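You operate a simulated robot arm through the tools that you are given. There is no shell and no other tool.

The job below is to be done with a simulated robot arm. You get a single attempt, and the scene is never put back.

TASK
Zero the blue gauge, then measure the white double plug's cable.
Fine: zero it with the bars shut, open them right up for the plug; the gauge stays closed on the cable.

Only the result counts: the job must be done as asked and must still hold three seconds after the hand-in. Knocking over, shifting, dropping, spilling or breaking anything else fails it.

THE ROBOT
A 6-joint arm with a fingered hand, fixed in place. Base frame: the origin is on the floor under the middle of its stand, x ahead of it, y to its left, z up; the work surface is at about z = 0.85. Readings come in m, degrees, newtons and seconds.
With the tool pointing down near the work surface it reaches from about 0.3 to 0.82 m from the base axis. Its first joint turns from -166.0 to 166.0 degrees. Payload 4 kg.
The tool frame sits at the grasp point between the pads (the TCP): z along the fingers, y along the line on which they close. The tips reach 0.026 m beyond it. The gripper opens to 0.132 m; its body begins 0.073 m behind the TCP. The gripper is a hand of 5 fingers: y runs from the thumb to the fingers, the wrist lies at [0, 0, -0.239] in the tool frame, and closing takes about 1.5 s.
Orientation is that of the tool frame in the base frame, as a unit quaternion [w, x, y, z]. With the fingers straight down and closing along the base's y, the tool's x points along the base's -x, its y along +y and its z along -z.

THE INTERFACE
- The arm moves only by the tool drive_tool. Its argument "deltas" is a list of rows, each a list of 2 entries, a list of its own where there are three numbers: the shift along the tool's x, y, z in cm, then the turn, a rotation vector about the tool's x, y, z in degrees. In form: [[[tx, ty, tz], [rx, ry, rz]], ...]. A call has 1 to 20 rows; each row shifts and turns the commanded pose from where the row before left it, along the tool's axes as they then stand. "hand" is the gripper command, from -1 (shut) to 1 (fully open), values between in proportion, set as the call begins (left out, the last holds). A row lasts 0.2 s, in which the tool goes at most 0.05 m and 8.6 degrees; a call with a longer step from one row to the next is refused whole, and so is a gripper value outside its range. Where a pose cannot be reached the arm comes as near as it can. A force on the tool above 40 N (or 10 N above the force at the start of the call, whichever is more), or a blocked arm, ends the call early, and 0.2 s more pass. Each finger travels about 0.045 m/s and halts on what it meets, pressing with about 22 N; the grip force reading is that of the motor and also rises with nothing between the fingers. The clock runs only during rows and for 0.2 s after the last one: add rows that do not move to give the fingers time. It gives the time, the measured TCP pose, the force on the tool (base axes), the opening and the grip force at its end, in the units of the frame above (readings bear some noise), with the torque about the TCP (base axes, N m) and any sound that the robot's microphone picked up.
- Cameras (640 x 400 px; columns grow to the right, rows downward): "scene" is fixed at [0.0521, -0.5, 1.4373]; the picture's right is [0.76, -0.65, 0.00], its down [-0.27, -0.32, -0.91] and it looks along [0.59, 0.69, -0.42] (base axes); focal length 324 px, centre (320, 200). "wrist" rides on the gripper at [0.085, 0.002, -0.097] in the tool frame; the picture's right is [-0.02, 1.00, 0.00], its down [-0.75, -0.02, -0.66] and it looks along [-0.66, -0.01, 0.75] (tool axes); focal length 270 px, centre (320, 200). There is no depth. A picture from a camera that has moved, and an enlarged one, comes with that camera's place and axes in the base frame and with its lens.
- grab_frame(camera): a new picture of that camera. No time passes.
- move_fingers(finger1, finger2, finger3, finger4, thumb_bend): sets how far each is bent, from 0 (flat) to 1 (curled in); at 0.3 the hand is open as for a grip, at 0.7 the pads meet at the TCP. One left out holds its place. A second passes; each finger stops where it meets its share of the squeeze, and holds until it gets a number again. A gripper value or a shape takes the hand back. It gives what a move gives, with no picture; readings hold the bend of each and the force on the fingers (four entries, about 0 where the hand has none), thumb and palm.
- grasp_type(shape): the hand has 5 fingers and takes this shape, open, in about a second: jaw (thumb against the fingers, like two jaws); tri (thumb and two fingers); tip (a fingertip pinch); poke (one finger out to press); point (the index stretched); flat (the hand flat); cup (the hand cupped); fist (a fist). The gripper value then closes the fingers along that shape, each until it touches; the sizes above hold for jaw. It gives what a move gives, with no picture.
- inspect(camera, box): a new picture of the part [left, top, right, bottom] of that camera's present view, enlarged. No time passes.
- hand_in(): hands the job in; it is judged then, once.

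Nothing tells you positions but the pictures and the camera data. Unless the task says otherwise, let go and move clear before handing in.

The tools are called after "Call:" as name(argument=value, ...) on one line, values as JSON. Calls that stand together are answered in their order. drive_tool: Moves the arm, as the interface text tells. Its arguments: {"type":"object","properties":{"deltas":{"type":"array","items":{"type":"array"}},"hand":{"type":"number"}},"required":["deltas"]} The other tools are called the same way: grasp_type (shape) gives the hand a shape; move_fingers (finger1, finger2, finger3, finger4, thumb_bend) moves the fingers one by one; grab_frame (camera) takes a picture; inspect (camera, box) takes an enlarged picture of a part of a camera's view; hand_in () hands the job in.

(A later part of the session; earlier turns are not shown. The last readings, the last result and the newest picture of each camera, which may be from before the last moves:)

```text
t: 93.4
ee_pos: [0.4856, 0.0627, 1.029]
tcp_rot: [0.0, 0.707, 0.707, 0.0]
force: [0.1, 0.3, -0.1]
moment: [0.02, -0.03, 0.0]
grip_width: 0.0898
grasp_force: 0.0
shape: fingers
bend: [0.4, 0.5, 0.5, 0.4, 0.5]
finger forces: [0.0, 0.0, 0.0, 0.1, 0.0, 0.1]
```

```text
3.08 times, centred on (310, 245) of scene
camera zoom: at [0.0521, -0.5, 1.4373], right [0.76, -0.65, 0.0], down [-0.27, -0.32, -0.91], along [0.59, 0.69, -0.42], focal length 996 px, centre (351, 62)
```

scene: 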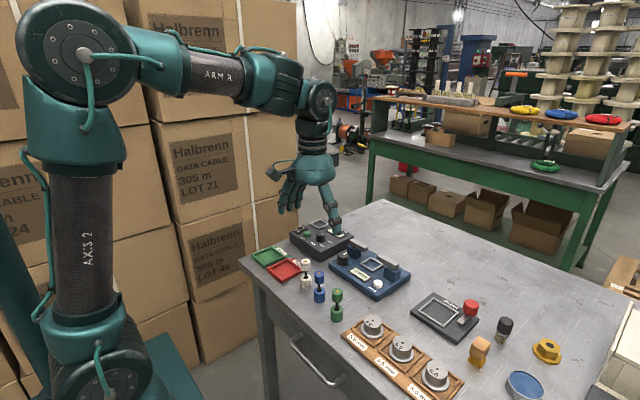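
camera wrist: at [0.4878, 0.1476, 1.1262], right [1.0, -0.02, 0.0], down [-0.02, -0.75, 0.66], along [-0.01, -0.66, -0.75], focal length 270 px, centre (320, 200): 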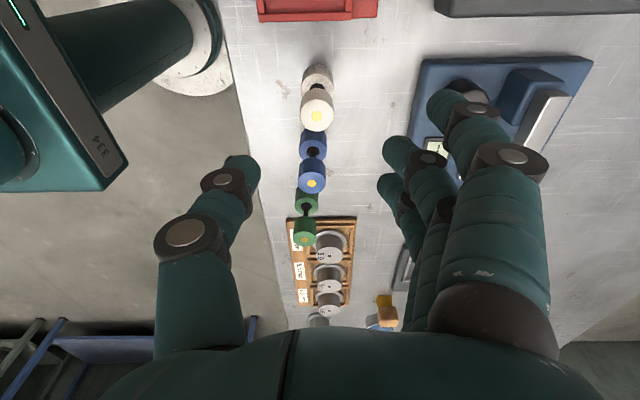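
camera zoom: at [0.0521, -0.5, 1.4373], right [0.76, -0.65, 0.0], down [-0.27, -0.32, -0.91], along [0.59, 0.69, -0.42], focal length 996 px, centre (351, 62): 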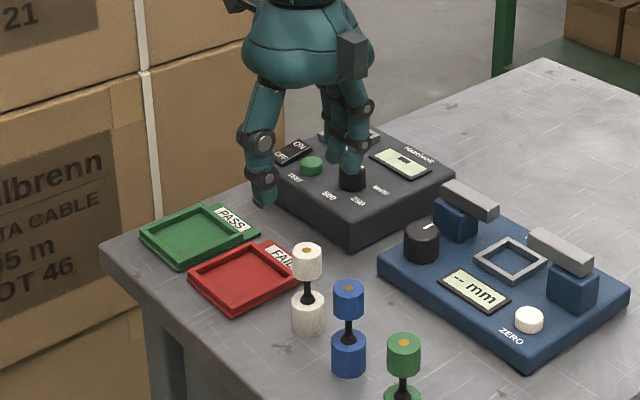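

Call:
inspect(camera="wrist", box=[270, 50, 370, 140])

Call:
inspect(camera="scene", box=[285, 245, 335, 295])

```text
4.44 times, centred on (320, 95) of wrist
camera zoom: at [0.4878, 0.1476, 1.1262], right [1.0, -0.02, 0.0], down [-0.02, -0.75, 0.66], along [-0.01, -0.66, -0.75], focal length 1201 px, centre (320, 667)
```

zoom: 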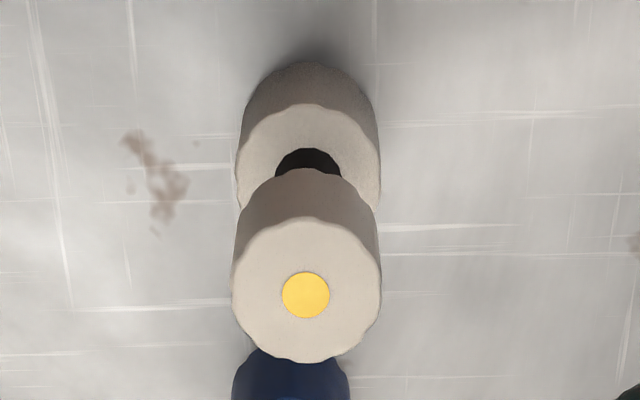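

```text
8.00 times, centred on (310, 270) of scene
camera zoom: at [0.0521, -0.5, 1.4373], right [0.76, -0.65, 0.0], down [-0.27, -0.32, -0.91], along [0.59, 0.69, -0.42], focal length 2590 px, centre (400, -360)
```

zoom: 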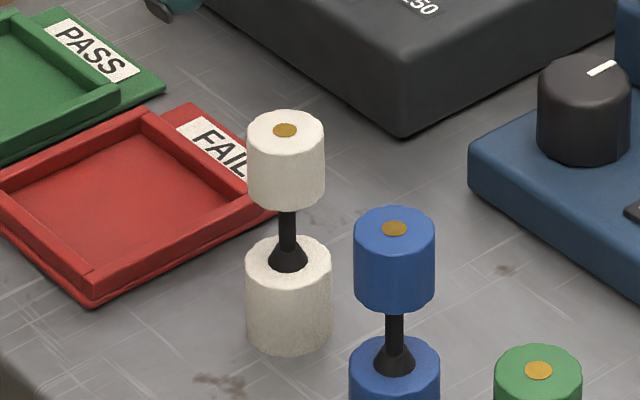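

The white plug's top is at about (0.4845, 0.062, 0.933), with its top cylinder spanning z 0.908–0.933 and 25 mm in diameter. The hand is centred over it, so I'll descend with the pinch open.

Call:
drive_tool(deltas=[[[-0.05, -0.1, 3], [0, 0, 0]], [[0, 0, 3], [0, 0, 0]], [[0, 0, 2], [0, 0, 0]], [[0, 0, 1], [0, 0, 0]], [[0, 0, 0], [0, 0, 0]]])

Call:
grab_frame(camera="wrist")

Call:
inspect(camera="scene", box=[270, 220, 370, 310])

```text
t: 94.6
ee_pos: [0.4847, 0.0629, 0.9389]
tcp_rot: [0.0, 0.707, 0.707, 0.001]
force: [0.2, 0.0, -0.2]
moment: [0.02, 0.02, -0.01]
grip_width: 0.09
grasp_force: 0.0
shape: fingers
bend: [0.4, 0.5, 0.5, 0.4, 0.5]
finger forces: [0.0, 0.1, 0.0, 0.1, 0.1, 0.1]
```

```text
taken
camera wrist: at [0.4866, 0.1465, 1.0364], right [1.0, -0.02, 0.0], down [-0.02, -0.75, 0.66], along [-0.01, -0.66, -0.75], focal length 270 px, centre (320, 200)
```

wrist: 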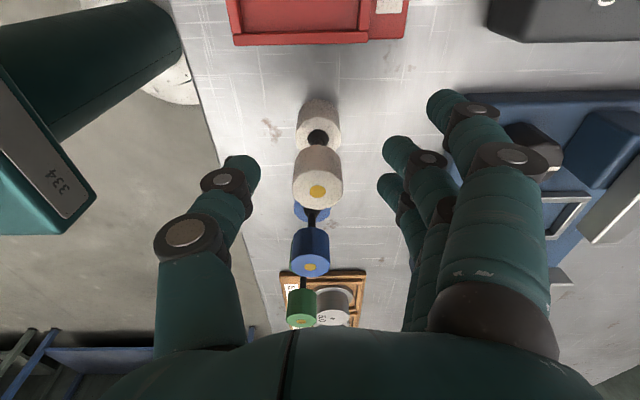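

```text
4.44 times, centred on (320, 265) of scene
camera zoom: at [0.0521, -0.5, 1.4373], right [0.76, -0.65, 0.0], down [-0.27, -0.32, -0.91], along [0.59, 0.69, -0.42], focal length 1439 px, centre (320, -89)
```

zoom: 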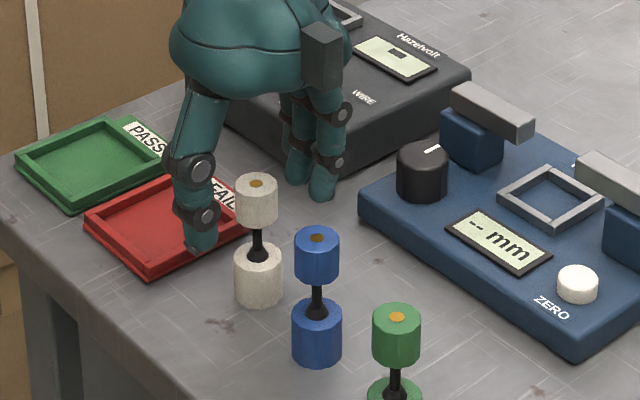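

The plug is centred between the thumb and fingers. I'll go down 8 mm more and close gently with fingers 2, 3 and the thumb.

Call:
drive_tool(deltas=[[[0, 0, 0.4], [0, 0, 0]], [[0, 0, 0.4], [0, 0, 0]], [[0, 0, 0], [0, 0, 0]]])

Call:
move_fingers(finger2=0.6, finger3=0.6, thumb_bend=0.6)

Call:
grab_frame(camera="wrist")

Call:
inspect(camera="scene", box=[280, 230, 340, 300])

```text
t: 95.4
ee_pos: [0.4844, 0.0622, 0.93]
tcp_rot: [0.0, 0.707, 0.707, 0.0]
force: [0.0, -0.2, -0.3]
moment: [-0.02, 0.01, 0.01]
grip_width: 0.09
grasp_force: 0.0
shape: fingers
bend: [0.4, 0.5, 0.5, 0.4, 0.5]
finger forces: [0.0, 0.1, 0.0, 0.1, 0.1, 0.0]
```

```text
t: 96.4
ee_pos: [0.4848, 0.0628, 0.931]
tcp_rot: [0.0, 0.707, 0.707, 0.0]
force: [-0.1, -0.5, -0.1]
moment: [0.0, 0.01, 0.03]
grip_width: 0.075
grasp_force: 0.0
shape: fingers
bend: [0.4, 0.6, 0.6, 0.4, 0.6]
finger forces: [0.0, 0.1, 0.1, 0.1, 0.0, 0.1]
```

```text
taken
camera wrist: at [0.4863, 0.1469, 1.0287], right [1.0, -0.02, 0.0], down [-0.02, -0.75, 0.66], along [-0.01, -0.66, -0.75], focal length 270 px, centre (320, 200)
```

wrist: 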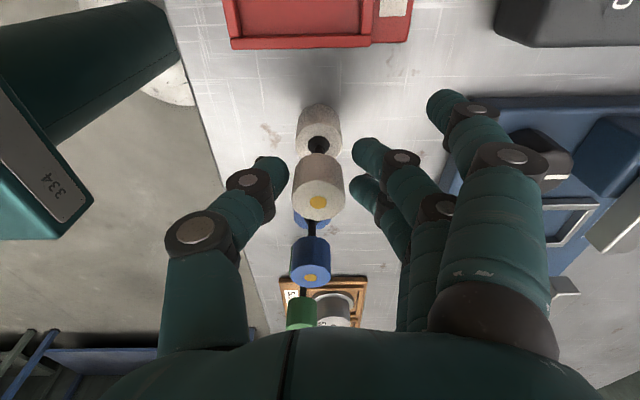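

```text
5.71 times, centred on (310, 265) of scene
camera zoom: at [0.0521, -0.5, 1.4373], right [0.76, -0.65, 0.0], down [-0.27, -0.32, -0.91], along [0.59, 0.69, -0.42], focal length 1850 px, centre (377, -171)
```

zoom: 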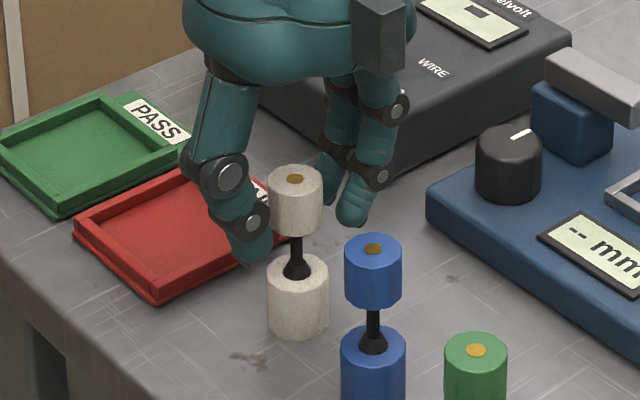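

Call:
move_fingers(finger2=0.76, finger3=0.76, thumb_bend=0.76)

Call:
grab_frame(camera="wrist")

Call:
inspect(camera="scene", box=[280, 230, 340, 300])

```text
t: 97.4
ee_pos: [0.4833, 0.0621, 0.9312]
tcp_rot: [-0.001, 0.707, 0.707, 0.0]
force: [-0.4, -0.6, 0.5]
moment: [0.0, -0.01, -0.02]
grip_width: 0.0674
grasp_force: 15.8
shape: fingers
bend: [0.4, 0.66, 0.65, 0.4, 0.68]
finger forces: [0.0, 8.1, 8.0, 0.0, 15.3, 0.1]
```

```text
taken
camera wrist: at [0.4863, 0.1469, 1.0287], right [1.0, -0.02, 0.0], down [-0.02, -0.75, 0.66], along [-0.01, -0.66, -0.75], focal length 270 px, centre (320, 200)
```

wrist: 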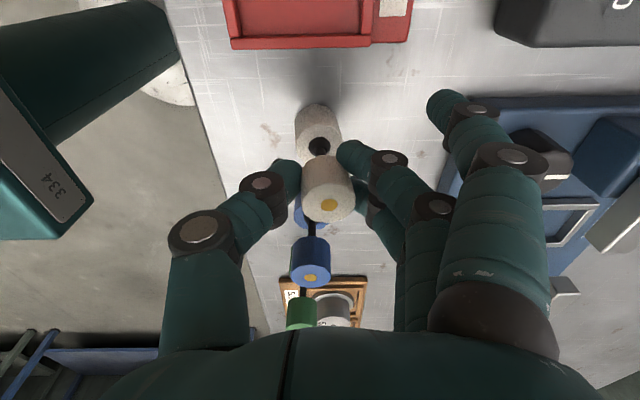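

```text
5.71 times, centred on (310, 265) of scene
camera zoom: at [0.0521, -0.5, 1.4373], right [0.76, -0.65, 0.0], down [-0.27, -0.32, -0.91], along [0.59, 0.69, -0.42], focal length 1850 px, centre (377, -171)
```

zoom: 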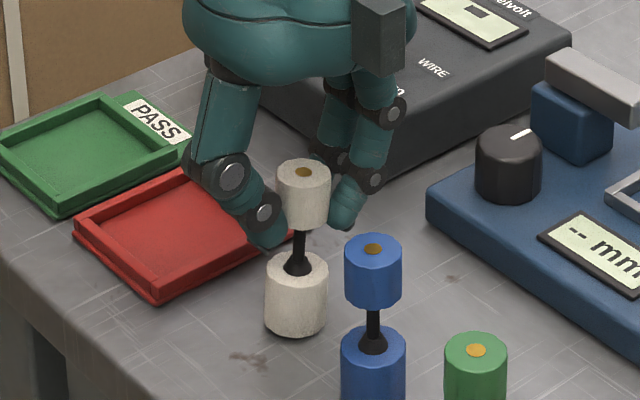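

The grip pulled the plug's top about 5 mm toward +x, tilting it slightly, so my grip centre is off. I'll release, shift the hand 4.5 mm toward the thumb side, and grip again so the plug stays upright.

Call:
move_fingers(finger2=0.61, finger3=0.61, thumb_bend=0.62)

Call:
inspect(camera="scene", box=[280, 230, 340, 300])

Call:
grab_frame(camera="wrist")

```text
t: 98.4
ee_pos: [0.4836, 0.0626, 0.9306]
tcp_rot: [0.0, 0.707, 0.707, 0.0]
force: [0.2, 0.1, -0.2]
moment: [0.0, 0.0, -0.01]
grip_width: 0.0717
grasp_force: 0.5
shape: fingers
bend: [0.4, 0.61, 0.61, 0.4, 0.62]
finger forces: [0.0, 0.0, 0.1, 0.1, 0.3, 0.0]
```

```text
5.71 times, centred on (310, 265) of scene
camera zoom: at [0.0521, -0.5, 1.4373], right [0.76, -0.65, 0.0], down [-0.27, -0.32, -0.91], along [0.59, 0.69, -0.42], focal length 1850 px, centre (377, -171)
```

zoom: 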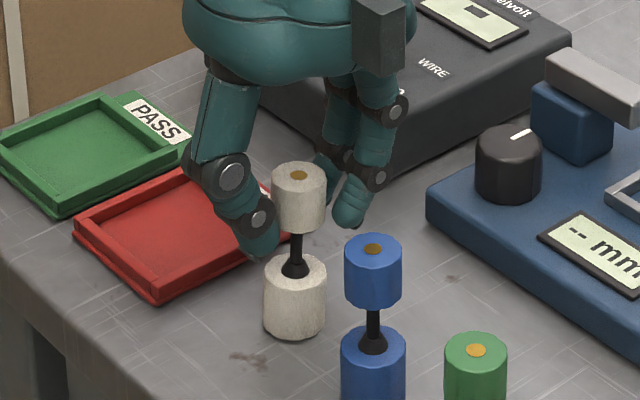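

```text
taken
camera wrist: at [0.4863, 0.1469, 1.0287], right [1.0, -0.02, 0.0], down [-0.02, -0.75, 0.66], along [-0.01, -0.66, -0.75], focal length 270 px, centre (320, 200)
```

wrist: 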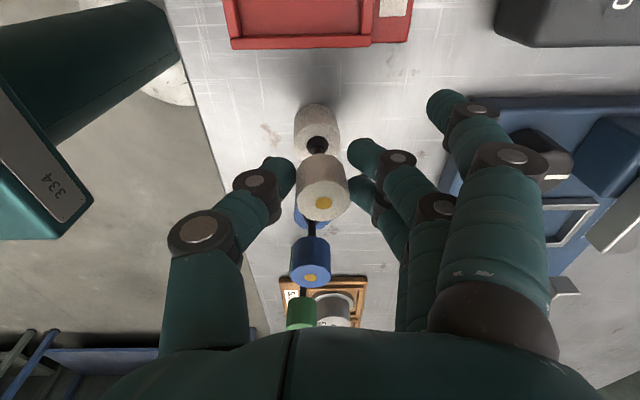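

Call:
drive_tool(deltas=[[[0, -0.2, 0], [0, 0, 0]], [[0, -0.3, 0], [0, 0, 0]], [[0, 0, 0], [0, 0, 0]]])

Call:
inspect(camera="scene", box=[280, 230, 340, 300])

Call:
inspect(camera="wrist", box=[260, 90, 400, 230])

```text
t: 99.2
ee_pos: [0.4804, 0.062, 0.9301]
tcp_rot: [0.0, 0.708, 0.707, 0.001]
force: [-0.3, -0.6, 0.4]
moment: [-0.03, 0.01, 0.0]
grip_width: 0.0719
grasp_force: 0.1
shape: fingers
bend: [0.4, 0.61, 0.61, 0.4, 0.62]
finger forces: [0.0, 0.1, 0.0, 0.0, 0.1, 0.1]
```

```text
5.71 times, centred on (310, 265) of scene
camera zoom: at [0.0521, -0.5, 1.4373], right [0.76, -0.65, 0.0], down [-0.27, -0.32, -0.91], along [0.59, 0.69, -0.42], focal length 1850 px, centre (377, -171)
```

zoom: 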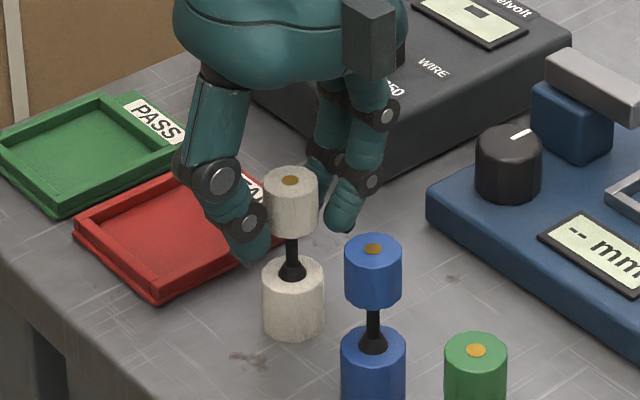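

```text
2.86 times, centred on (330, 160) of wrist
camera zoom: at [0.4812, 0.1472, 1.0287], right [1.0, -0.02, 0.0], down [-0.02, -0.75, 0.66], along [-0.01, -0.66, -0.75], focal length 772 px, centre (291, 314)
```

zoom: 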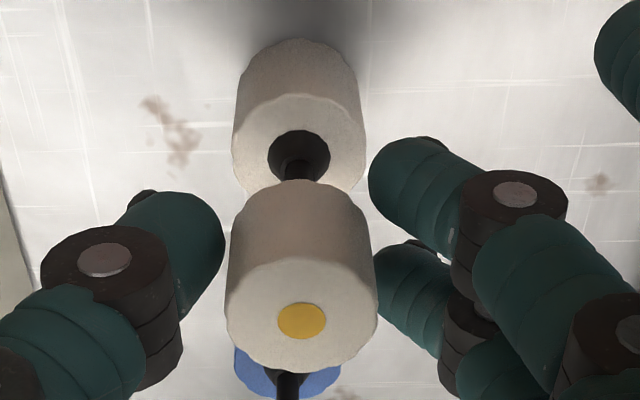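

The plug is upright again and centred between the thumb and fingers. Closing again.

Call:
move_fingers(finger2=0.76, finger3=0.76, thumb_bend=0.76)

Call:
inspect(camera="scene", box=[280, 230, 340, 300])

Call:
inspect(camera="wrist", box=[260, 90, 400, 230])

```text
t: 100.2
ee_pos: [0.4804, 0.0612, 0.9309]
tcp_rot: [0.0, 0.707, 0.707, 0.0]
force: [0.3, 0.0, 0.0]
moment: [0.02, 0.0, 0.01]
grip_width: 0.067
grasp_force: 15.8
shape: fingers
bend: [0.4, 0.65, 0.65, 0.4, 0.68]
finger forces: [0.0, 8.0, 7.8, 0.1, 15.3, 0.1]
```

```text
5.71 times, centred on (310, 265) of scene
camera zoom: at [0.0521, -0.5, 1.4373], right [0.76, -0.65, 0.0], down [-0.27, -0.32, -0.91], along [0.59, 0.69, -0.42], focal length 1850 px, centre (377, -171)
```

zoom: 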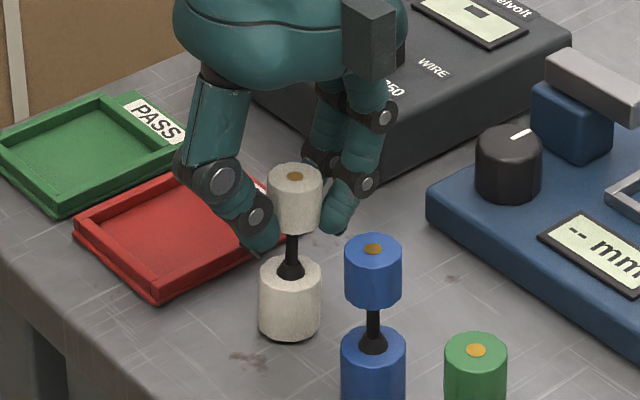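

```text
2.86 times, centred on (330, 160) of wrist
camera zoom: at [0.4812, 0.1471, 1.0285], right [1.0, -0.02, 0.0], down [-0.02, -0.75, 0.66], along [-0.01, -0.66, -0.75], focal length 772 px, centre (291, 314)
```

zoom: 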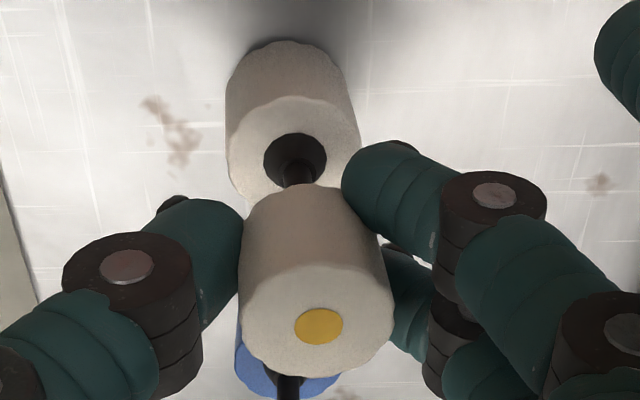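

Gripping still leans the top slightly toward +x, a few degrees, because of the pad geometry. I'll lift and measure the tilt, then correct it by tilting the hand.

Call:
drive_tool(deltas=[[[0, 0, -0.5], [0, 0, 0]], [[0, 0, -1], [0, 0, 0]], [[0, 0, -1.5], [0, 0, 0]], [[0, 0, -2], [0, 0, 0]], [[0, 0, -2], [0, 0, 0]], [[0, 0, -2], [0, 0, 0]], [[0, 0, -2], [0, 0, 0]], [[0, 0, 0], [0, 0, 0]], [[0, 0, 0], [0, 0, 0]]])

Call:
inspect(camera="scene", box=[270, 180, 350, 280])

Call:
inspect(camera="wrist", box=[260, 90, 400, 230])

```text
t: 102.2
ee_pos: [0.4802, 0.0617, 1.0408]
tcp_rot: [0.0, 0.707, 0.707, 0.0]
force: [0.2, -0.2, -0.7]
moment: [0.0, 0.0, -0.02]
grip_width: 0.0671
grasp_force: 16.8
shape: fingers
bend: [0.4, 0.65, 0.65, 0.4, 0.68]
finger forces: [0.1, 8.3, 8.1, 0.1, 15.2, 0.1]
```

```text
4.00 times, centred on (310, 230) of scene
camera zoom: at [0.0521, -0.5, 1.4373], right [0.76, -0.65, 0.0], down [-0.27, -0.32, -0.91], along [0.59, 0.69, -0.42], focal length 1295 px, centre (360, 80)
```

zoom: 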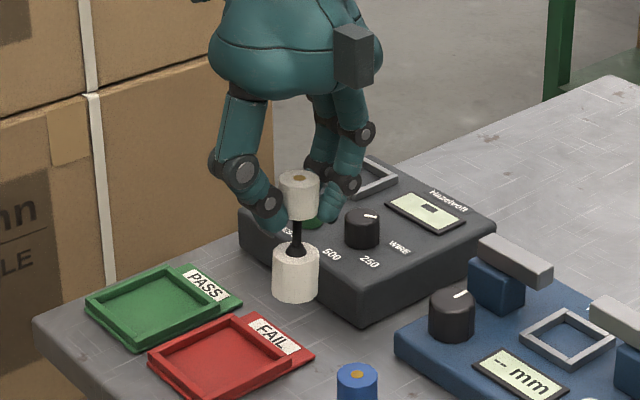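

```text
2.86 times, centred on (330, 160) of wrist
camera zoom: at [0.4809, 0.1468, 1.1386], right [1.0, -0.02, 0.0], down [-0.02, -0.75, 0.66], along [-0.01, -0.66, -0.75], focal length 772 px, centre (291, 314)
```

zoom: 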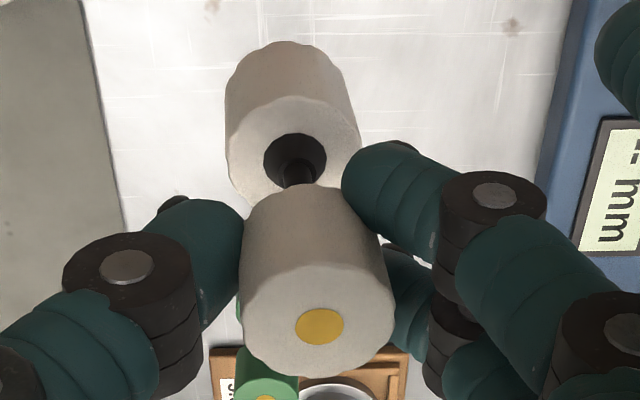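

The plug is held and off the table, leaning about 3.8° relative to the tool. I'll tilt the hand to make it vertical, then carry it over the gauge nest with its base well above the bars.

Call:
drive_tool(deltas=[[[0, 0, 0], [-1.9, 0, 0]], [[0, 0, 0], [-1.9, 0, 0]], [[-1.245, 3.01, 0.2], [0, 0, 0]], [[-1.245, 3.01, 0.2], [0, 0, 0]], [[-1.245, 3.01, 0.2], [0, 0, 0]], [[-1.245, 3.01, 0.2], [0, 0, 0]], [[-1.245, 3.01, 0.2], [0, 0, 0]], [[-1.245, 3.01, 0.2], [0, 0, 0]], [[0, 0, 0], [0, 0, 0]], [[0, 0, 0], [0, 0, 0]]])

Call:
grab_frame(camera="wrist")

Call:
inspect(camera="scene", box=[320, 170, 430, 300])

```text
t: 104.4
ee_pos: [0.6597, -0.0137, 1.0404]
tcp_rot: [0.024, 0.706, 0.707, 0.023]
force: [0.3, 0.7, -1.9]
moment: [-0.01, -0.01, 0.05]
grip_width: 0.0667
grasp_force: 15.9
shape: fingers
bend: [0.4, 0.65, 0.65, 0.4, 0.68]
finger forces: [0.1, 8.5, 8.4, 0.1, 15.2, 0.0]
```

```text
taken
camera wrist: at [0.6551, 0.0716, 1.1384], right [1.0, -0.02, 0.07], down [-0.06, -0.75, 0.66], along [0.04, -0.66, -0.75], focal length 270 px, centre (320, 200)
```

wrist: 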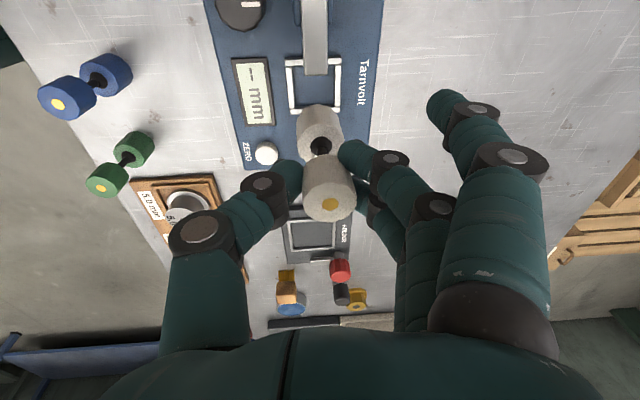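

```text
3.08 times, centred on (375, 235) of scene
camera zoom: at [0.0521, -0.5, 1.4373], right [0.76, -0.65, 0.0], down [-0.27, -0.32, -0.91], along [0.59, 0.69, -0.42], focal length 996 px, centre (151, 92)
```

zoom: 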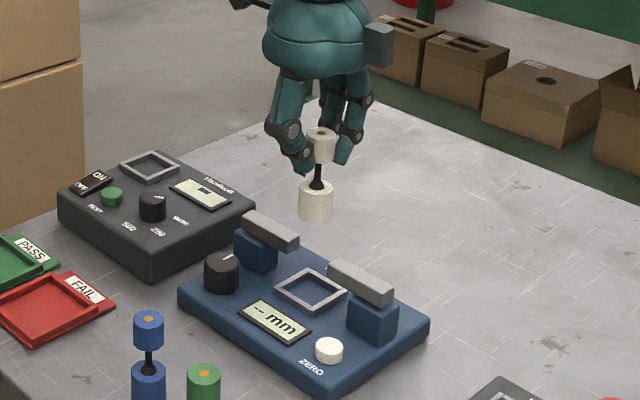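

Call:
inspect(camera="scene", box=[345, 200, 425, 280])

Call:
inspect(camera="wrist", box=[260, 40, 380, 230])

```text
5.00 times, centred on (385, 240) of scene
camera zoom: at [0.0521, -0.5, 1.4373], right [0.76, -0.65, 0.0], down [-0.27, -0.32, -0.91], along [0.59, 0.69, -0.42], focal length 1618 px, centre (-5, 0)
```

zoom: 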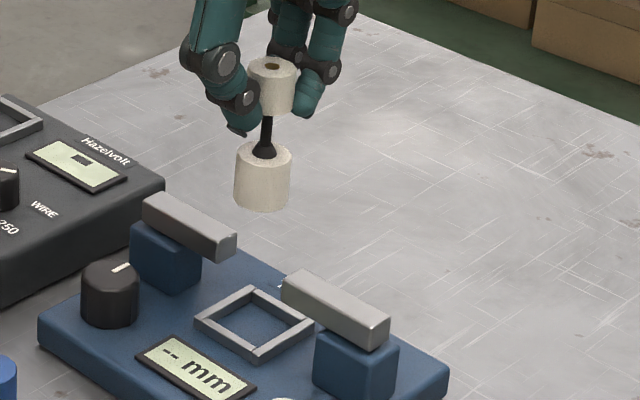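

```text
2.11 times, centred on (320, 135) of wrist
camera zoom: at [0.6551, 0.0716, 1.1384], right [1.0, -0.02, 0.07], down [-0.06, -0.75, 0.66], along [0.04, -0.66, -0.75], focal length 569 px, centre (320, 337)
```

zoom: 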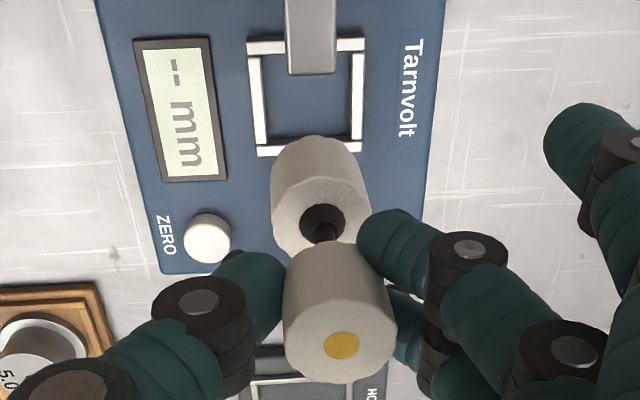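

The plug is vertical, about 1.5 mm short of the nest centre in x and aligned in y. I'll correct that and lower it part way between the bars.

Call:
drive_tool(deltas=[[[0, 0.15, 0], [0, 0, 0]], [[0, -0.1, 1.5], [0, 0, 0]], [[0, -0.1, 1.5], [0, 0, 0]], [[0, -0.1, 1.5], [0, 0, 0]], [[0, -0.04, 0.5], [0, 0, 0]], [[0, 0, 0], [0, 0, 0]], [[0, 0, 0], [0, 0, 0]]])

Call:
inspect(camera="scene", box=[345, 200, 425, 280])

Call:
inspect(camera="wrist", box=[260, 40, 380, 230])

```text
t: 106.0
ee_pos: [0.6608, -0.0126, 0.9906]
tcp_rot: [0.023, 0.707, 0.706, 0.024]
force: [-0.5, 0.3, -0.6]
moment: [-0.05, 0.01, -0.04]
grip_width: 0.0668
grasp_force: 16.2
shape: fingers
bend: [0.4, 0.65, 0.65, 0.4, 0.68]
finger forces: [0.0, 8.6, 8.6, 0.0, 15.2, 0.1]
```

```text
5.00 times, centred on (385, 240) of scene
camera zoom: at [0.0521, -0.5, 1.4373], right [0.76, -0.65, 0.0], down [-0.27, -0.32, -0.91], along [0.59, 0.69, -0.42], focal length 1618 px, centre (-5, 0)
```

zoom: 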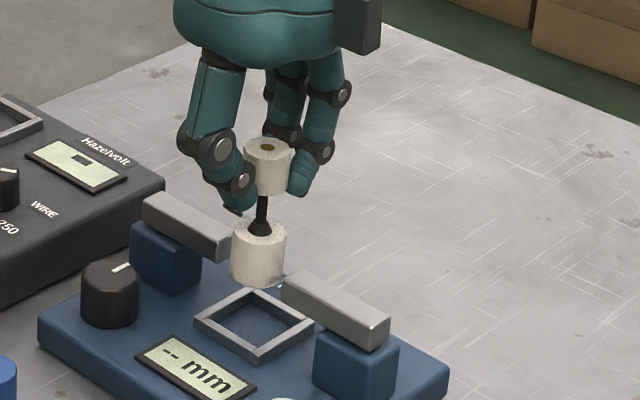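

```text
2.11 times, centred on (320, 135) of wrist
camera zoom: at [0.6568, 0.0717, 1.0879], right [1.0, -0.02, 0.07], down [-0.06, -0.75, 0.66], along [0.04, -0.66, -0.75], focal length 569 px, centre (320, 337)
```

zoom: 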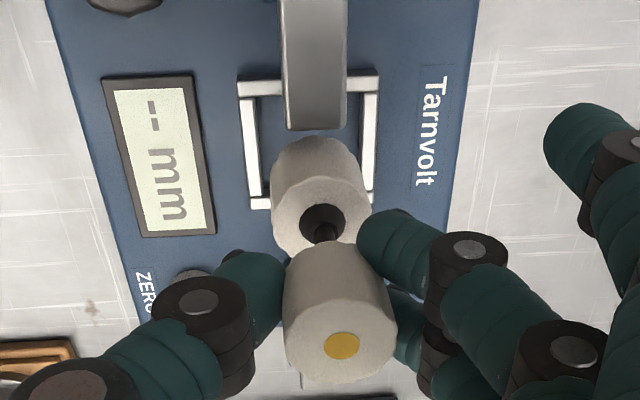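

Alignment looks good: plug at about (0.6664, −0.0145), nest at (0.6662, −0.014). Lowering to just above the nest frame.

Call:
drive_tool(deltas=[[[0, -0.066, 1.0], [0, 0, 0]], [[0, -0.066, 1.0], [0, 0, 0]], [[0, -0.053, 0.8], [0, 0, 0]], [[0, 0, 0], [0, 0, 0]], [[0, 0, 0], [0, 0, 0]]])

Call:
inspect(camera="scene", box=[345, 200, 425, 280])

Call:
inspect(camera="wrist", box=[260, 40, 380, 230])

```text
t: 107.2
ee_pos: [0.6616, -0.0135, 0.9627]
tcp_rot: [0.024, 0.707, 0.707, 0.024]
force: [0.3, 0.3, -1.0]
moment: [0.03, -0.01, -0.03]
grip_width: 0.0669
grasp_force: 16.0
shape: fingers
bend: [0.4, 0.65, 0.65, 0.4, 0.68]
finger forces: [0.0, 8.7, 8.6, 0.0, 15.2, 0.0]
```

```text
5.00 times, centred on (385, 240) of scene
camera zoom: at [0.0521, -0.5, 1.4373], right [0.76, -0.65, 0.0], down [-0.27, -0.32, -0.91], along [0.59, 0.69, -0.42], focal length 1618 px, centre (-5, 0)
```

zoom: 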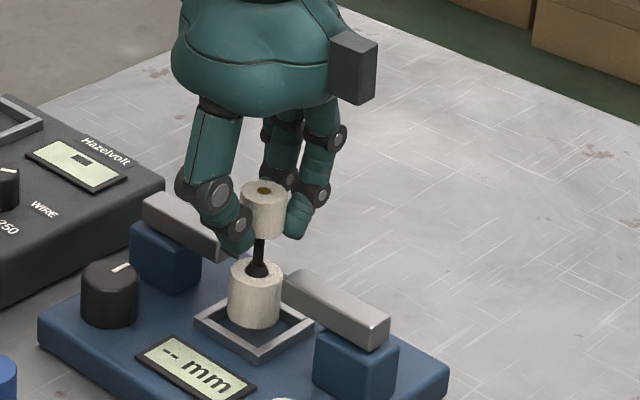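

```text
2.11 times, centred on (320, 135) of wrist
camera zoom: at [0.6571, 0.0717, 1.0599], right [1.0, -0.02, 0.07], down [-0.06, -0.75, 0.66], along [0.04, -0.66, -0.75], focal length 569 px, centre (320, 337)
```

zoom: 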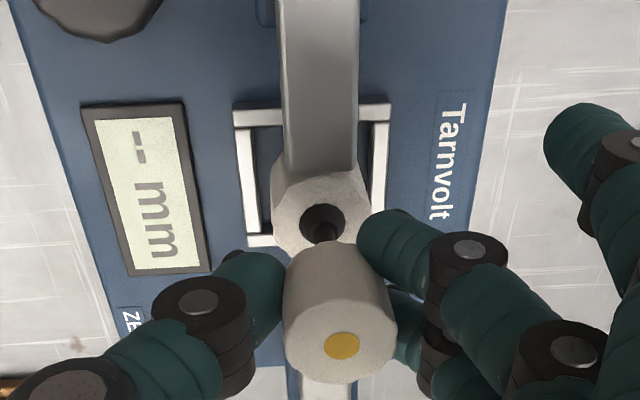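

The base is just above the nest and centred. Lowering the last centimetre slowly.

Call:
drive_tool(deltas=[[[0, -0.02, 0.3], [0, 0, 0]], [[0, -0.02, 0.3], [0, 0, 0]], [[0, -0.013, 0.2], [0, 0, 0]], [[0, 0, 0], [0, 0, 0]]])

Call:
inspect(camera="scene", box=[345, 200, 425, 280])

```text
t: 108.2
ee_pos: [0.6613, -0.0124, 0.9541]
tcp_rot: [0.024, 0.706, 0.707, 0.023]
force: [0.2, -1.2, -0.4]
moment: [-0.03, 0.0, -0.01]
grip_width: 0.0669
grasp_force: 16.2
shape: fingers
bend: [0.4, 0.65, 0.65, 0.4, 0.68]
finger forces: [0.0, 8.6, 8.5, 0.0, 15.2, 0.0]
```

```text
5.00 times, centred on (385, 240) of scene
camera zoom: at [0.0521, -0.5, 1.4373], right [0.76, -0.65, 0.0], down [-0.27, -0.32, -0.91], along [0.59, 0.69, -0.42], focal length 1618 px, centre (-5, 0)
```

zoom: 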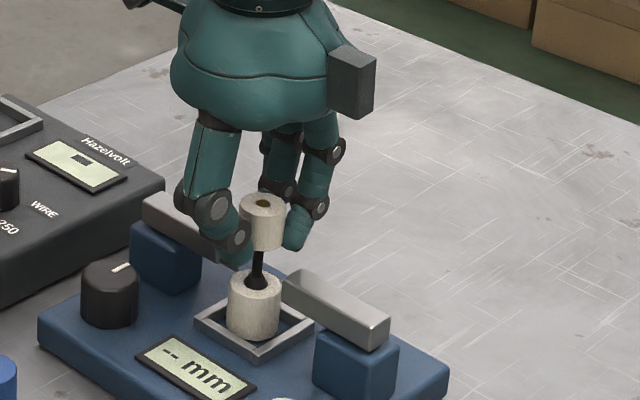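

Call:
drive_tool(deltas=[[[0, -0.007, 0.1], [0, 0, 0]], [[0, -0.007, 0.1], [0, 0, 0]], [[0, 0, 0], [0, 0, 0]]])

Call:
inspect(camera="scene", box=[345, 200, 425, 280])

```text
t: 109.0
ee_pos: [0.6621, -0.0133, 0.9523]
tcp_rot: [0.023, 0.706, 0.707, 0.024]
force: [0.1, 0.1, -0.8]
moment: [-0.03, -0.01, -0.01]
grip_width: 0.0666
grasp_force: 16.0
shape: fingers
bend: [0.4, 0.65, 0.65, 0.4, 0.68]
finger forces: [0.1, 8.7, 8.6, 0.0, 15.2, 0.0]
```

```text
5.00 times, centred on (385, 240) of scene
camera zoom: at [0.0521, -0.5, 1.4373], right [0.76, -0.65, 0.0], down [-0.27, -0.32, -0.91], along [0.59, 0.69, -0.42], focal length 1618 px, centre (-5, 0)
```

zoom: 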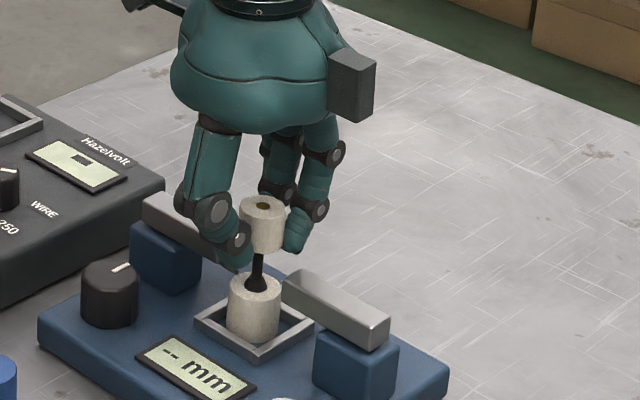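

Call:
drive_tool(deltas=[[[0, -0.01, 0.15], [0, 0, 0]], [[0, -0.007, 0.1], [0, 0, 0]], [[0, 0, 0], [0, 0, 0]]])

Call:
inspect(camera="scene", box=[355, 220, 405, 280])

```text
t: 109.8
ee_pos: [0.6621, -0.0124, 0.9511]
tcp_rot: [0.023, 0.707, 0.707, 0.025]
force: [-2.1, -0.9, 12.8]
moment: [0.0, -0.05, 0.0]
grip_width: 0.0669
grasp_force: 18.4
shape: fingers
bend: [0.4, 0.66, 0.65, 0.4, 0.68]
finger forces: [0.1, 8.9, 9.2, 0.0, 18.7, 0.0]
```

```text
6.67 times, centred on (380, 250) of scene
camera zoom: at [0.0521, -0.5, 1.4373], right [0.76, -0.65, 0.0], down [-0.27, -0.32, -0.91], along [0.59, 0.69, -0.42], focal length 2158 px, centre (-80, -133)
```

zoom: 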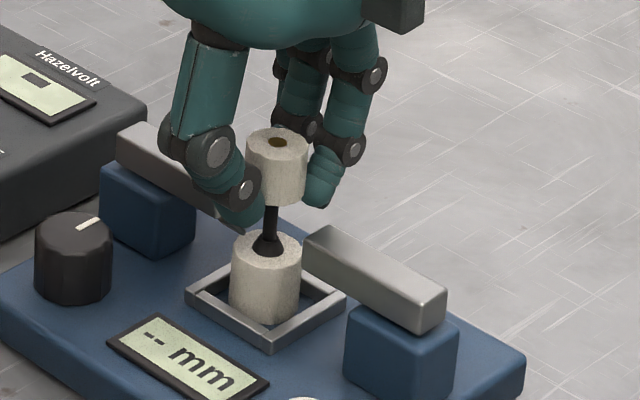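

Contact force is up at z ≈ 0.951, so the base is on the nest floor inside the frame. I'll ease off 1 mm and release gently.

Call:
drive_tool(deltas=[[[0, 0.007, -0.1], [0, 0, 0]], [[0, 0, 0], [0, 0, 0]]])

Call:
move_fingers(finger2=0.6, finger3=0.6, thumb_bend=0.62)

Call:
inspect(camera="scene", box=[355, 220, 405, 280])

Call:
inspect(camera="wrist", box=[260, 40, 380, 230])

```text
t: 110.4
ee_pos: [0.6622, -0.0144, 0.9525]
tcp_rot: [0.024, 0.707, 0.707, 0.024]
force: [1.3, 0.5, 8.8]
moment: [-0.03, -0.07, 0.0]
grip_width: 0.0669
grasp_force: 17.4
shape: fingers
bend: [0.4, 0.66, 0.65, 0.4, 0.68]
finger forces: [0.0, 9.4, 9.3, 0.0, 16.3, 0.0]
```

```text
t: 111.4
ee_pos: [0.6622, -0.0133, 0.9511]
tcp_rot: [0.024, 0.707, 0.707, 0.024]
force: [0.0, 0.5, 0.1]
moment: [-0.01, 0.01, -0.01]
grip_width: 0.0712
grasp_force: 0.1
shape: fingers
bend: [0.4, 0.6, 0.6, 0.4, 0.62]
finger forces: [0.1, 0.1, 0.1, 0.1, 0.0, 0.1]
```

```text
6.67 times, centred on (380, 250) of scene
camera zoom: at [0.0521, -0.5, 1.4373], right [0.76, -0.65, 0.0], down [-0.27, -0.32, -0.91], along [0.59, 0.69, -0.42], focal length 2158 px, centre (-80, -133)
```

zoom: 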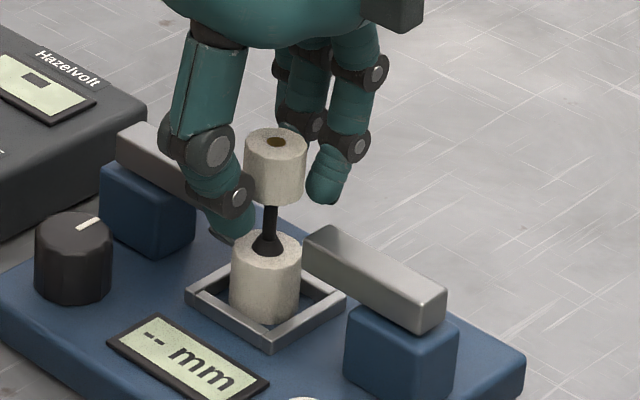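

```text
2.11 times, centred on (320, 135) of wrist
camera zoom: at [0.657, 0.0719, 1.0487], right [1.0, -0.02, 0.07], down [-0.06, -0.75, 0.66], along [0.04, -0.66, -0.75], focal length 569 px, centre (320, 337)
```

zoom: 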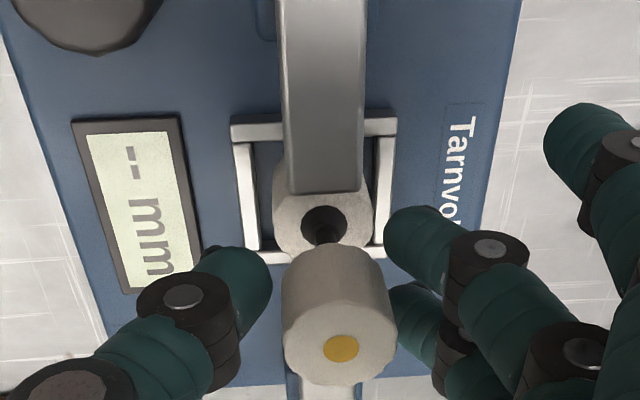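

The plug stands upright in the nest. I'll open wider and rise straight up.

Call:
move_fingers(finger2=0.5, finger3=0.5, thumb_bend=0.52)

Call:
drive_tool(deltas=[[[0, 0.066, -1], [0, 0, 0]], [[0, 0.133, -2], [0, 0, 0]], [[0, 0.2, -3], [0, 0, 0]], [[0, 0.2, -3], [0, 0, 0]], [[0, 0, 0], [1.9, 0, 0]], [[0, 0, 0], [1.9, 0, 0]], [[0, 0, 0], [0, 0, 0]]])

Call:
inspect(camera="scene", box=[320, 200, 430, 300])

Call:
grab_frame(camera="wrist")

```text
t: 112.4
ee_pos: [0.6623, -0.0129, 0.9518]
tcp_rot: [0.023, 0.707, 0.707, 0.024]
force: [-0.3, 0.2, -0.9]
moment: [0.02, -0.02, 0.01]
grip_width: 0.0867
grasp_force: 0.0
shape: fingers
bend: [0.4, 0.5, 0.5, 0.4, 0.52]
finger forces: [0.1, 0.1, 0.1, 0.0, 0.0, 0.1]
```

```text
t: 114.0
ee_pos: [0.6616, -0.0126, 1.0423]
tcp_rot: [0.0, 0.707, 0.707, 0.0]
force: [-0.3, 0.1, -0.1]
moment: [0.0, 0.04, 0.02]
grip_width: 0.087
grasp_force: 0.0
shape: fingers
bend: [0.4, 0.5, 0.5, 0.4, 0.52]
finger forces: [0.0, 0.0, 0.1, 0.0, 0.1, 0.1]
```

```text
4.00 times, centred on (375, 250) of scene
camera zoom: at [0.0521, -0.5, 1.4373], right [0.76, -0.65, 0.0], down [-0.27, -0.32, -0.91], along [0.59, 0.69, -0.42], focal length 1295 px, centre (100, 0)
```

zoom: 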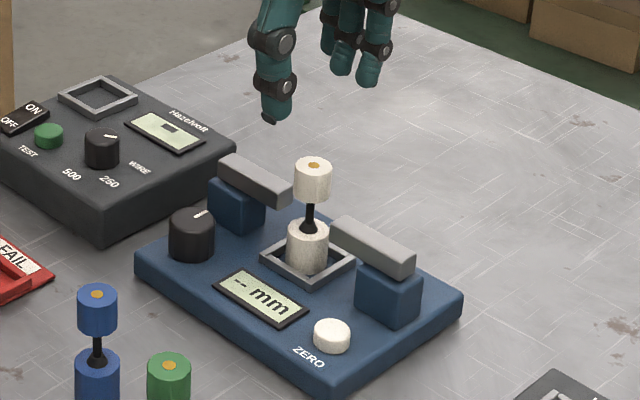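

```text
taken
camera wrist: at [0.6635, 0.0716, 1.139], right [1.0, -0.02, 0.0], down [-0.02, -0.75, 0.66], along [-0.01, -0.66, -0.75], focal length 270 px, centre (320, 200)
```

wrist: 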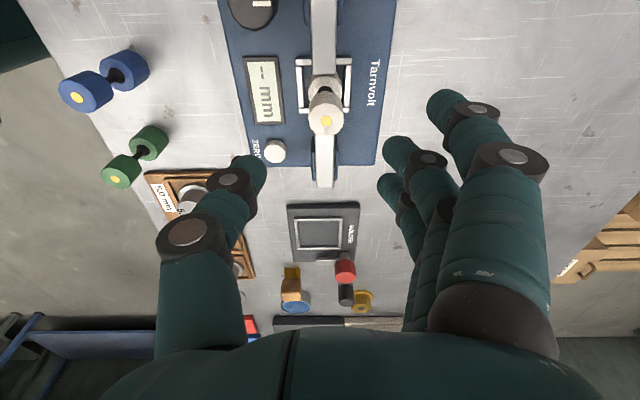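

The white plug is standing cleanly in the nest. Next I'll go back above the knob, turn to +35°, and take the knob-pinch shape to close the bars on the cable.

Call:
move_fingers(finger1=0.56, finger2=0.55, finger3=0.55, finger4=0.64, thumb_bend=0.57)

Call:
drive_tool(deltas=[[[0, 0, 0], [0, 0, -8.3]], [[0, 0, 0], [0, 0, -8.3]], [[0, 0, 0], [0, 0, -8.3]], [[0, 0, 0], [0, 0, -8.3]], [[0, 0, 0], [0, 0, -8.3]], [[0, 0, 0], [0, 0, -8.3]], [[0, 0, 0], [0, 0, -8.3]], [[0, 0, 0], [0, 0, -8.3]], [[0, 0, 0], [0, 0, -8.3]], [[0, 0, 0], [0, 0, -8.3]], [[0, 0, 0], [0, 0, -8.3]], [[0, 0, 0], [0, 0, -8.3]], [[0, 0, 0], [0, 0, -8.3]], [[0, 0, 0], [0, 0, -8.3]], [[0, 0, 0], [0, 0, -8.3]], [[0.06, 4.0, 0], [0, 0, 0]], [[0.06, 4.0, 0], [0, 0, 0]], [[0, 0, 0], [0, 0, 0]]])

Call:
grab_frame(camera="wrist")

Call:
inspect(camera="scene", box=[320, 200, 430, 300])

```text
t: 115.0
ee_pos: [0.661, -0.0128, 1.0407]
tcp_rot: [-0.001, 0.707, 0.707, 0.0]
force: [-0.3, 0.8, -0.6]
moment: [-0.01, 0.0, 0.0]
grip_width: 0.0573
grasp_force: 0.1
shape: fingers
bend: [0.56, 0.55, 0.55, 0.64, 0.56]
finger forces: [0.0, 0.0, 0.1, 0.0, 0.1, 0.0]
```

```text
t: 118.8
ee_pos: [0.6151, 0.0533, 1.0435]
tcp_rot: [0.0, -0.296, 0.955, 0.0]
force: [0.4, -0.7, 0.2]
moment: [-0.02, -0.02, -0.02]
grip_width: 0.0575
grasp_force: 0.0
shape: fingers
bend: [0.56, 0.55, 0.55, 0.64, 0.56]
finger forces: [0.1, 0.0, 0.0, 0.0, 0.0, 0.0]
```

```text
taken
camera wrist: at [0.5443, 0.0062, 1.1397], right [-0.55, 0.84, 0.0], down [0.63, 0.41, 0.66], along [0.55, 0.36, -0.75], focal length 270 px, centre (320, 200)
```

wrist: 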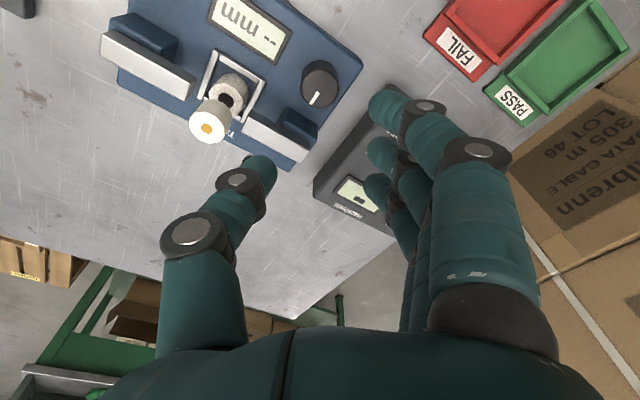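

```text
4.00 times, centred on (375, 250) of scene
camera zoom: at [0.0521, -0.5, 1.4373], right [0.76, -0.65, 0.0], down [-0.27, -0.32, -0.91], along [0.59, 0.69, -0.42], focal length 1295 px, centre (100, 0)
```

zoom: 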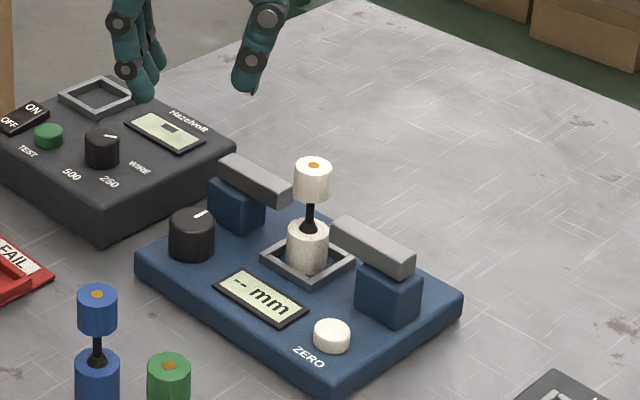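

Call:
drive_tool(deltas=[[[0.1, -0.05, 4], [0, 0, 0]], [[0, 0, 4], [0, 0, 0]], [[0, 0, 2.5], [0, 0, 0]], [[0, 0, 1.5], [0, 0, 0]], [[0, 0, 1.0], [0, 0, 0]], [[0, 0, 0.5], [0, 0, 0]], [[0, 0, 0], [0, 0, 0]]])

Call:
grab_frame(camera="wrist")

Call:
inspect(camera="scene", box=[320, 200, 430, 300])

```text
t: 120.4
ee_pos: [0.614, 0.0517, 0.9074]
tcp_rot: [0.0, -0.296, 0.955, 0.0]
force: [0.2, 0.2, -0.5]
moment: [-0.02, -0.01, -0.04]
grip_width: 0.0574
grasp_force: 0.1
shape: fingers
bend: [0.56, 0.55, 0.55, 0.64, 0.56]
finger forces: [0.0, 0.1, 0.0, 0.0, 0.0, 0.0]
```

```text
taken
camera wrist: at [0.5444, 0.0048, 1.0042], right [-0.55, 0.84, 0.0], down [0.63, 0.41, 0.66], along [0.55, 0.36, -0.75], focal length 270 px, centre (320, 200)
```

wrist: 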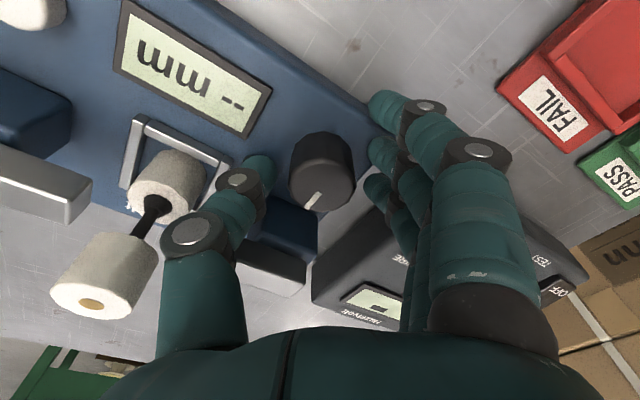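

```text
4.00 times, centred on (375, 250) of scene
camera zoom: at [0.0521, -0.5, 1.4373], right [0.76, -0.65, 0.0], down [-0.27, -0.32, -0.91], along [0.59, 0.69, -0.42], focal length 1295 px, centre (100, 0)
```

zoom: 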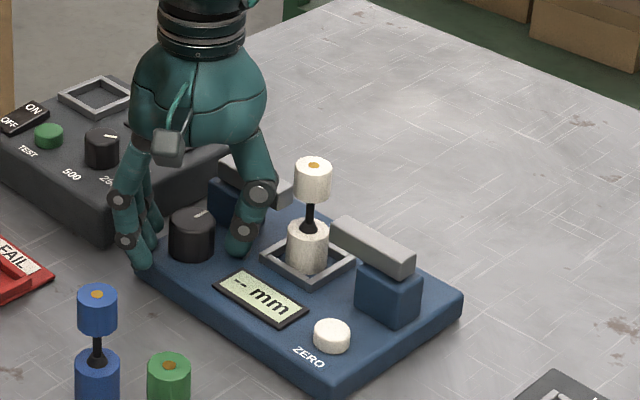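

The knob is in place and the thumb clears the plug. Gripping and turning clockwise again in strokes.

Call:
move_fingers(finger2=0.72, finger3=0.72, thumb_bend=0.72)

Call:
drive_tool(deltas=[[[0, 0, 0], [0, 0, 4]], [[0, 0, 0], [0, 0, 4]], [[0, 0, 0], [0, 0, 4]], [[0, 0, 0], [0, 0, 4]], [[0, 0, 0], [0, 0, 3]], [[0, 0, 0], [0, 0, 0]]])

Call:
move_fingers(finger2=0.57, finger3=0.57, thumb_bend=0.58)

Call:
drive_tool(deltas=[[[0, 0, 0], [0, 0, -5]], [[0, 0, 0], [0, 0, -5]], [[0, 0, 0], [0, 0, -5]], [[0, 0, 0], [0, 0, -5]], [[0, 0, 0], [0, 0, -3]], [[0, 0, 0], [0, 0, 0]]])

Call:
inspect(camera="scene", box=[320, 200, 430, 300])

```text
t: 121.4
ee_pos: [0.6155, 0.0506, 0.9071]
tcp_rot: [0.0, -0.297, 0.955, 0.0]
force: [2.3, 0.2, -6.5]
moment: [0.08, 0.0, 0.01]
grip_width: 0.0489
grasp_force: 12.9
shape: fingers
bend: [0.56, 0.62, 0.64, 0.64, 0.65]
finger forces: [0.1, 5.9, 6.1, 0.0, 12.9, 0.0]
```

```text
t: 122.8
ee_pos: [0.6134, 0.0517, 0.9061]
tcp_rot: [0.0, -0.134, 0.991, 0.0]
force: [3.2, -3.3, -5.6]
moment: [-0.01, -0.07, 0.03]
grip_width: 0.0493
grasp_force: 12.3
shape: fingers
bend: [0.56, 0.62, 0.64, 0.64, 0.65]
finger forces: [0.0, 5.6, 5.7, 0.0, 14.3, 0.1]
```

```text
t: 123.8
ee_pos: [0.6142, 0.0515, 0.9062]
tcp_rot: [0.0, -0.135, 0.991, 0.0]
force: [0.2, -1.0, -0.4]
moment: [0.0, -0.01, -0.02]
grip_width: 0.0551
grasp_force: 0.0
shape: fingers
bend: [0.56, 0.56, 0.56, 0.64, 0.57]
finger forces: [0.0, 0.1, 0.0, 0.0, 0.0, 0.0]
```

```text
t: 125.2
ee_pos: [0.6148, 0.0514, 0.9059]
tcp_rot: [0.0, -0.33, 0.944, 0.001]
force: [-0.1, -0.9, -0.8]
moment: [-0.01, 0.0, -0.01]
grip_width: 0.0549
grasp_force: 0.0
shape: fingers
bend: [0.56, 0.56, 0.56, 0.64, 0.57]
finger forces: [0.0, 0.0, 0.0, 0.0, 0.0, 0.1]
```

```text
4.00 times, centred on (375, 250) of scene
camera zoom: at [0.0521, -0.5, 1.4373], right [0.76, -0.65, 0.0], down [-0.27, -0.32, -0.91], along [0.59, 0.69, -0.42], focal length 1295 px, centre (100, 0)
```

zoom: 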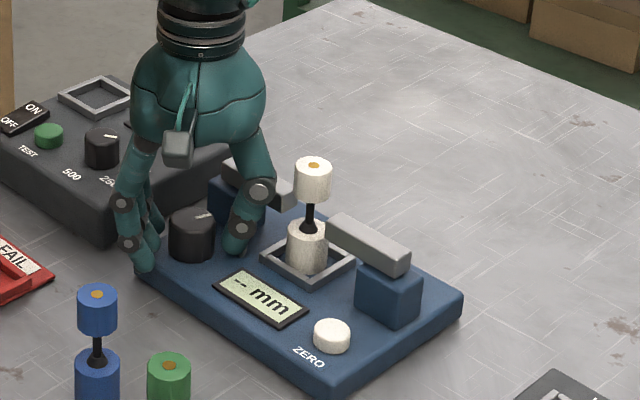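

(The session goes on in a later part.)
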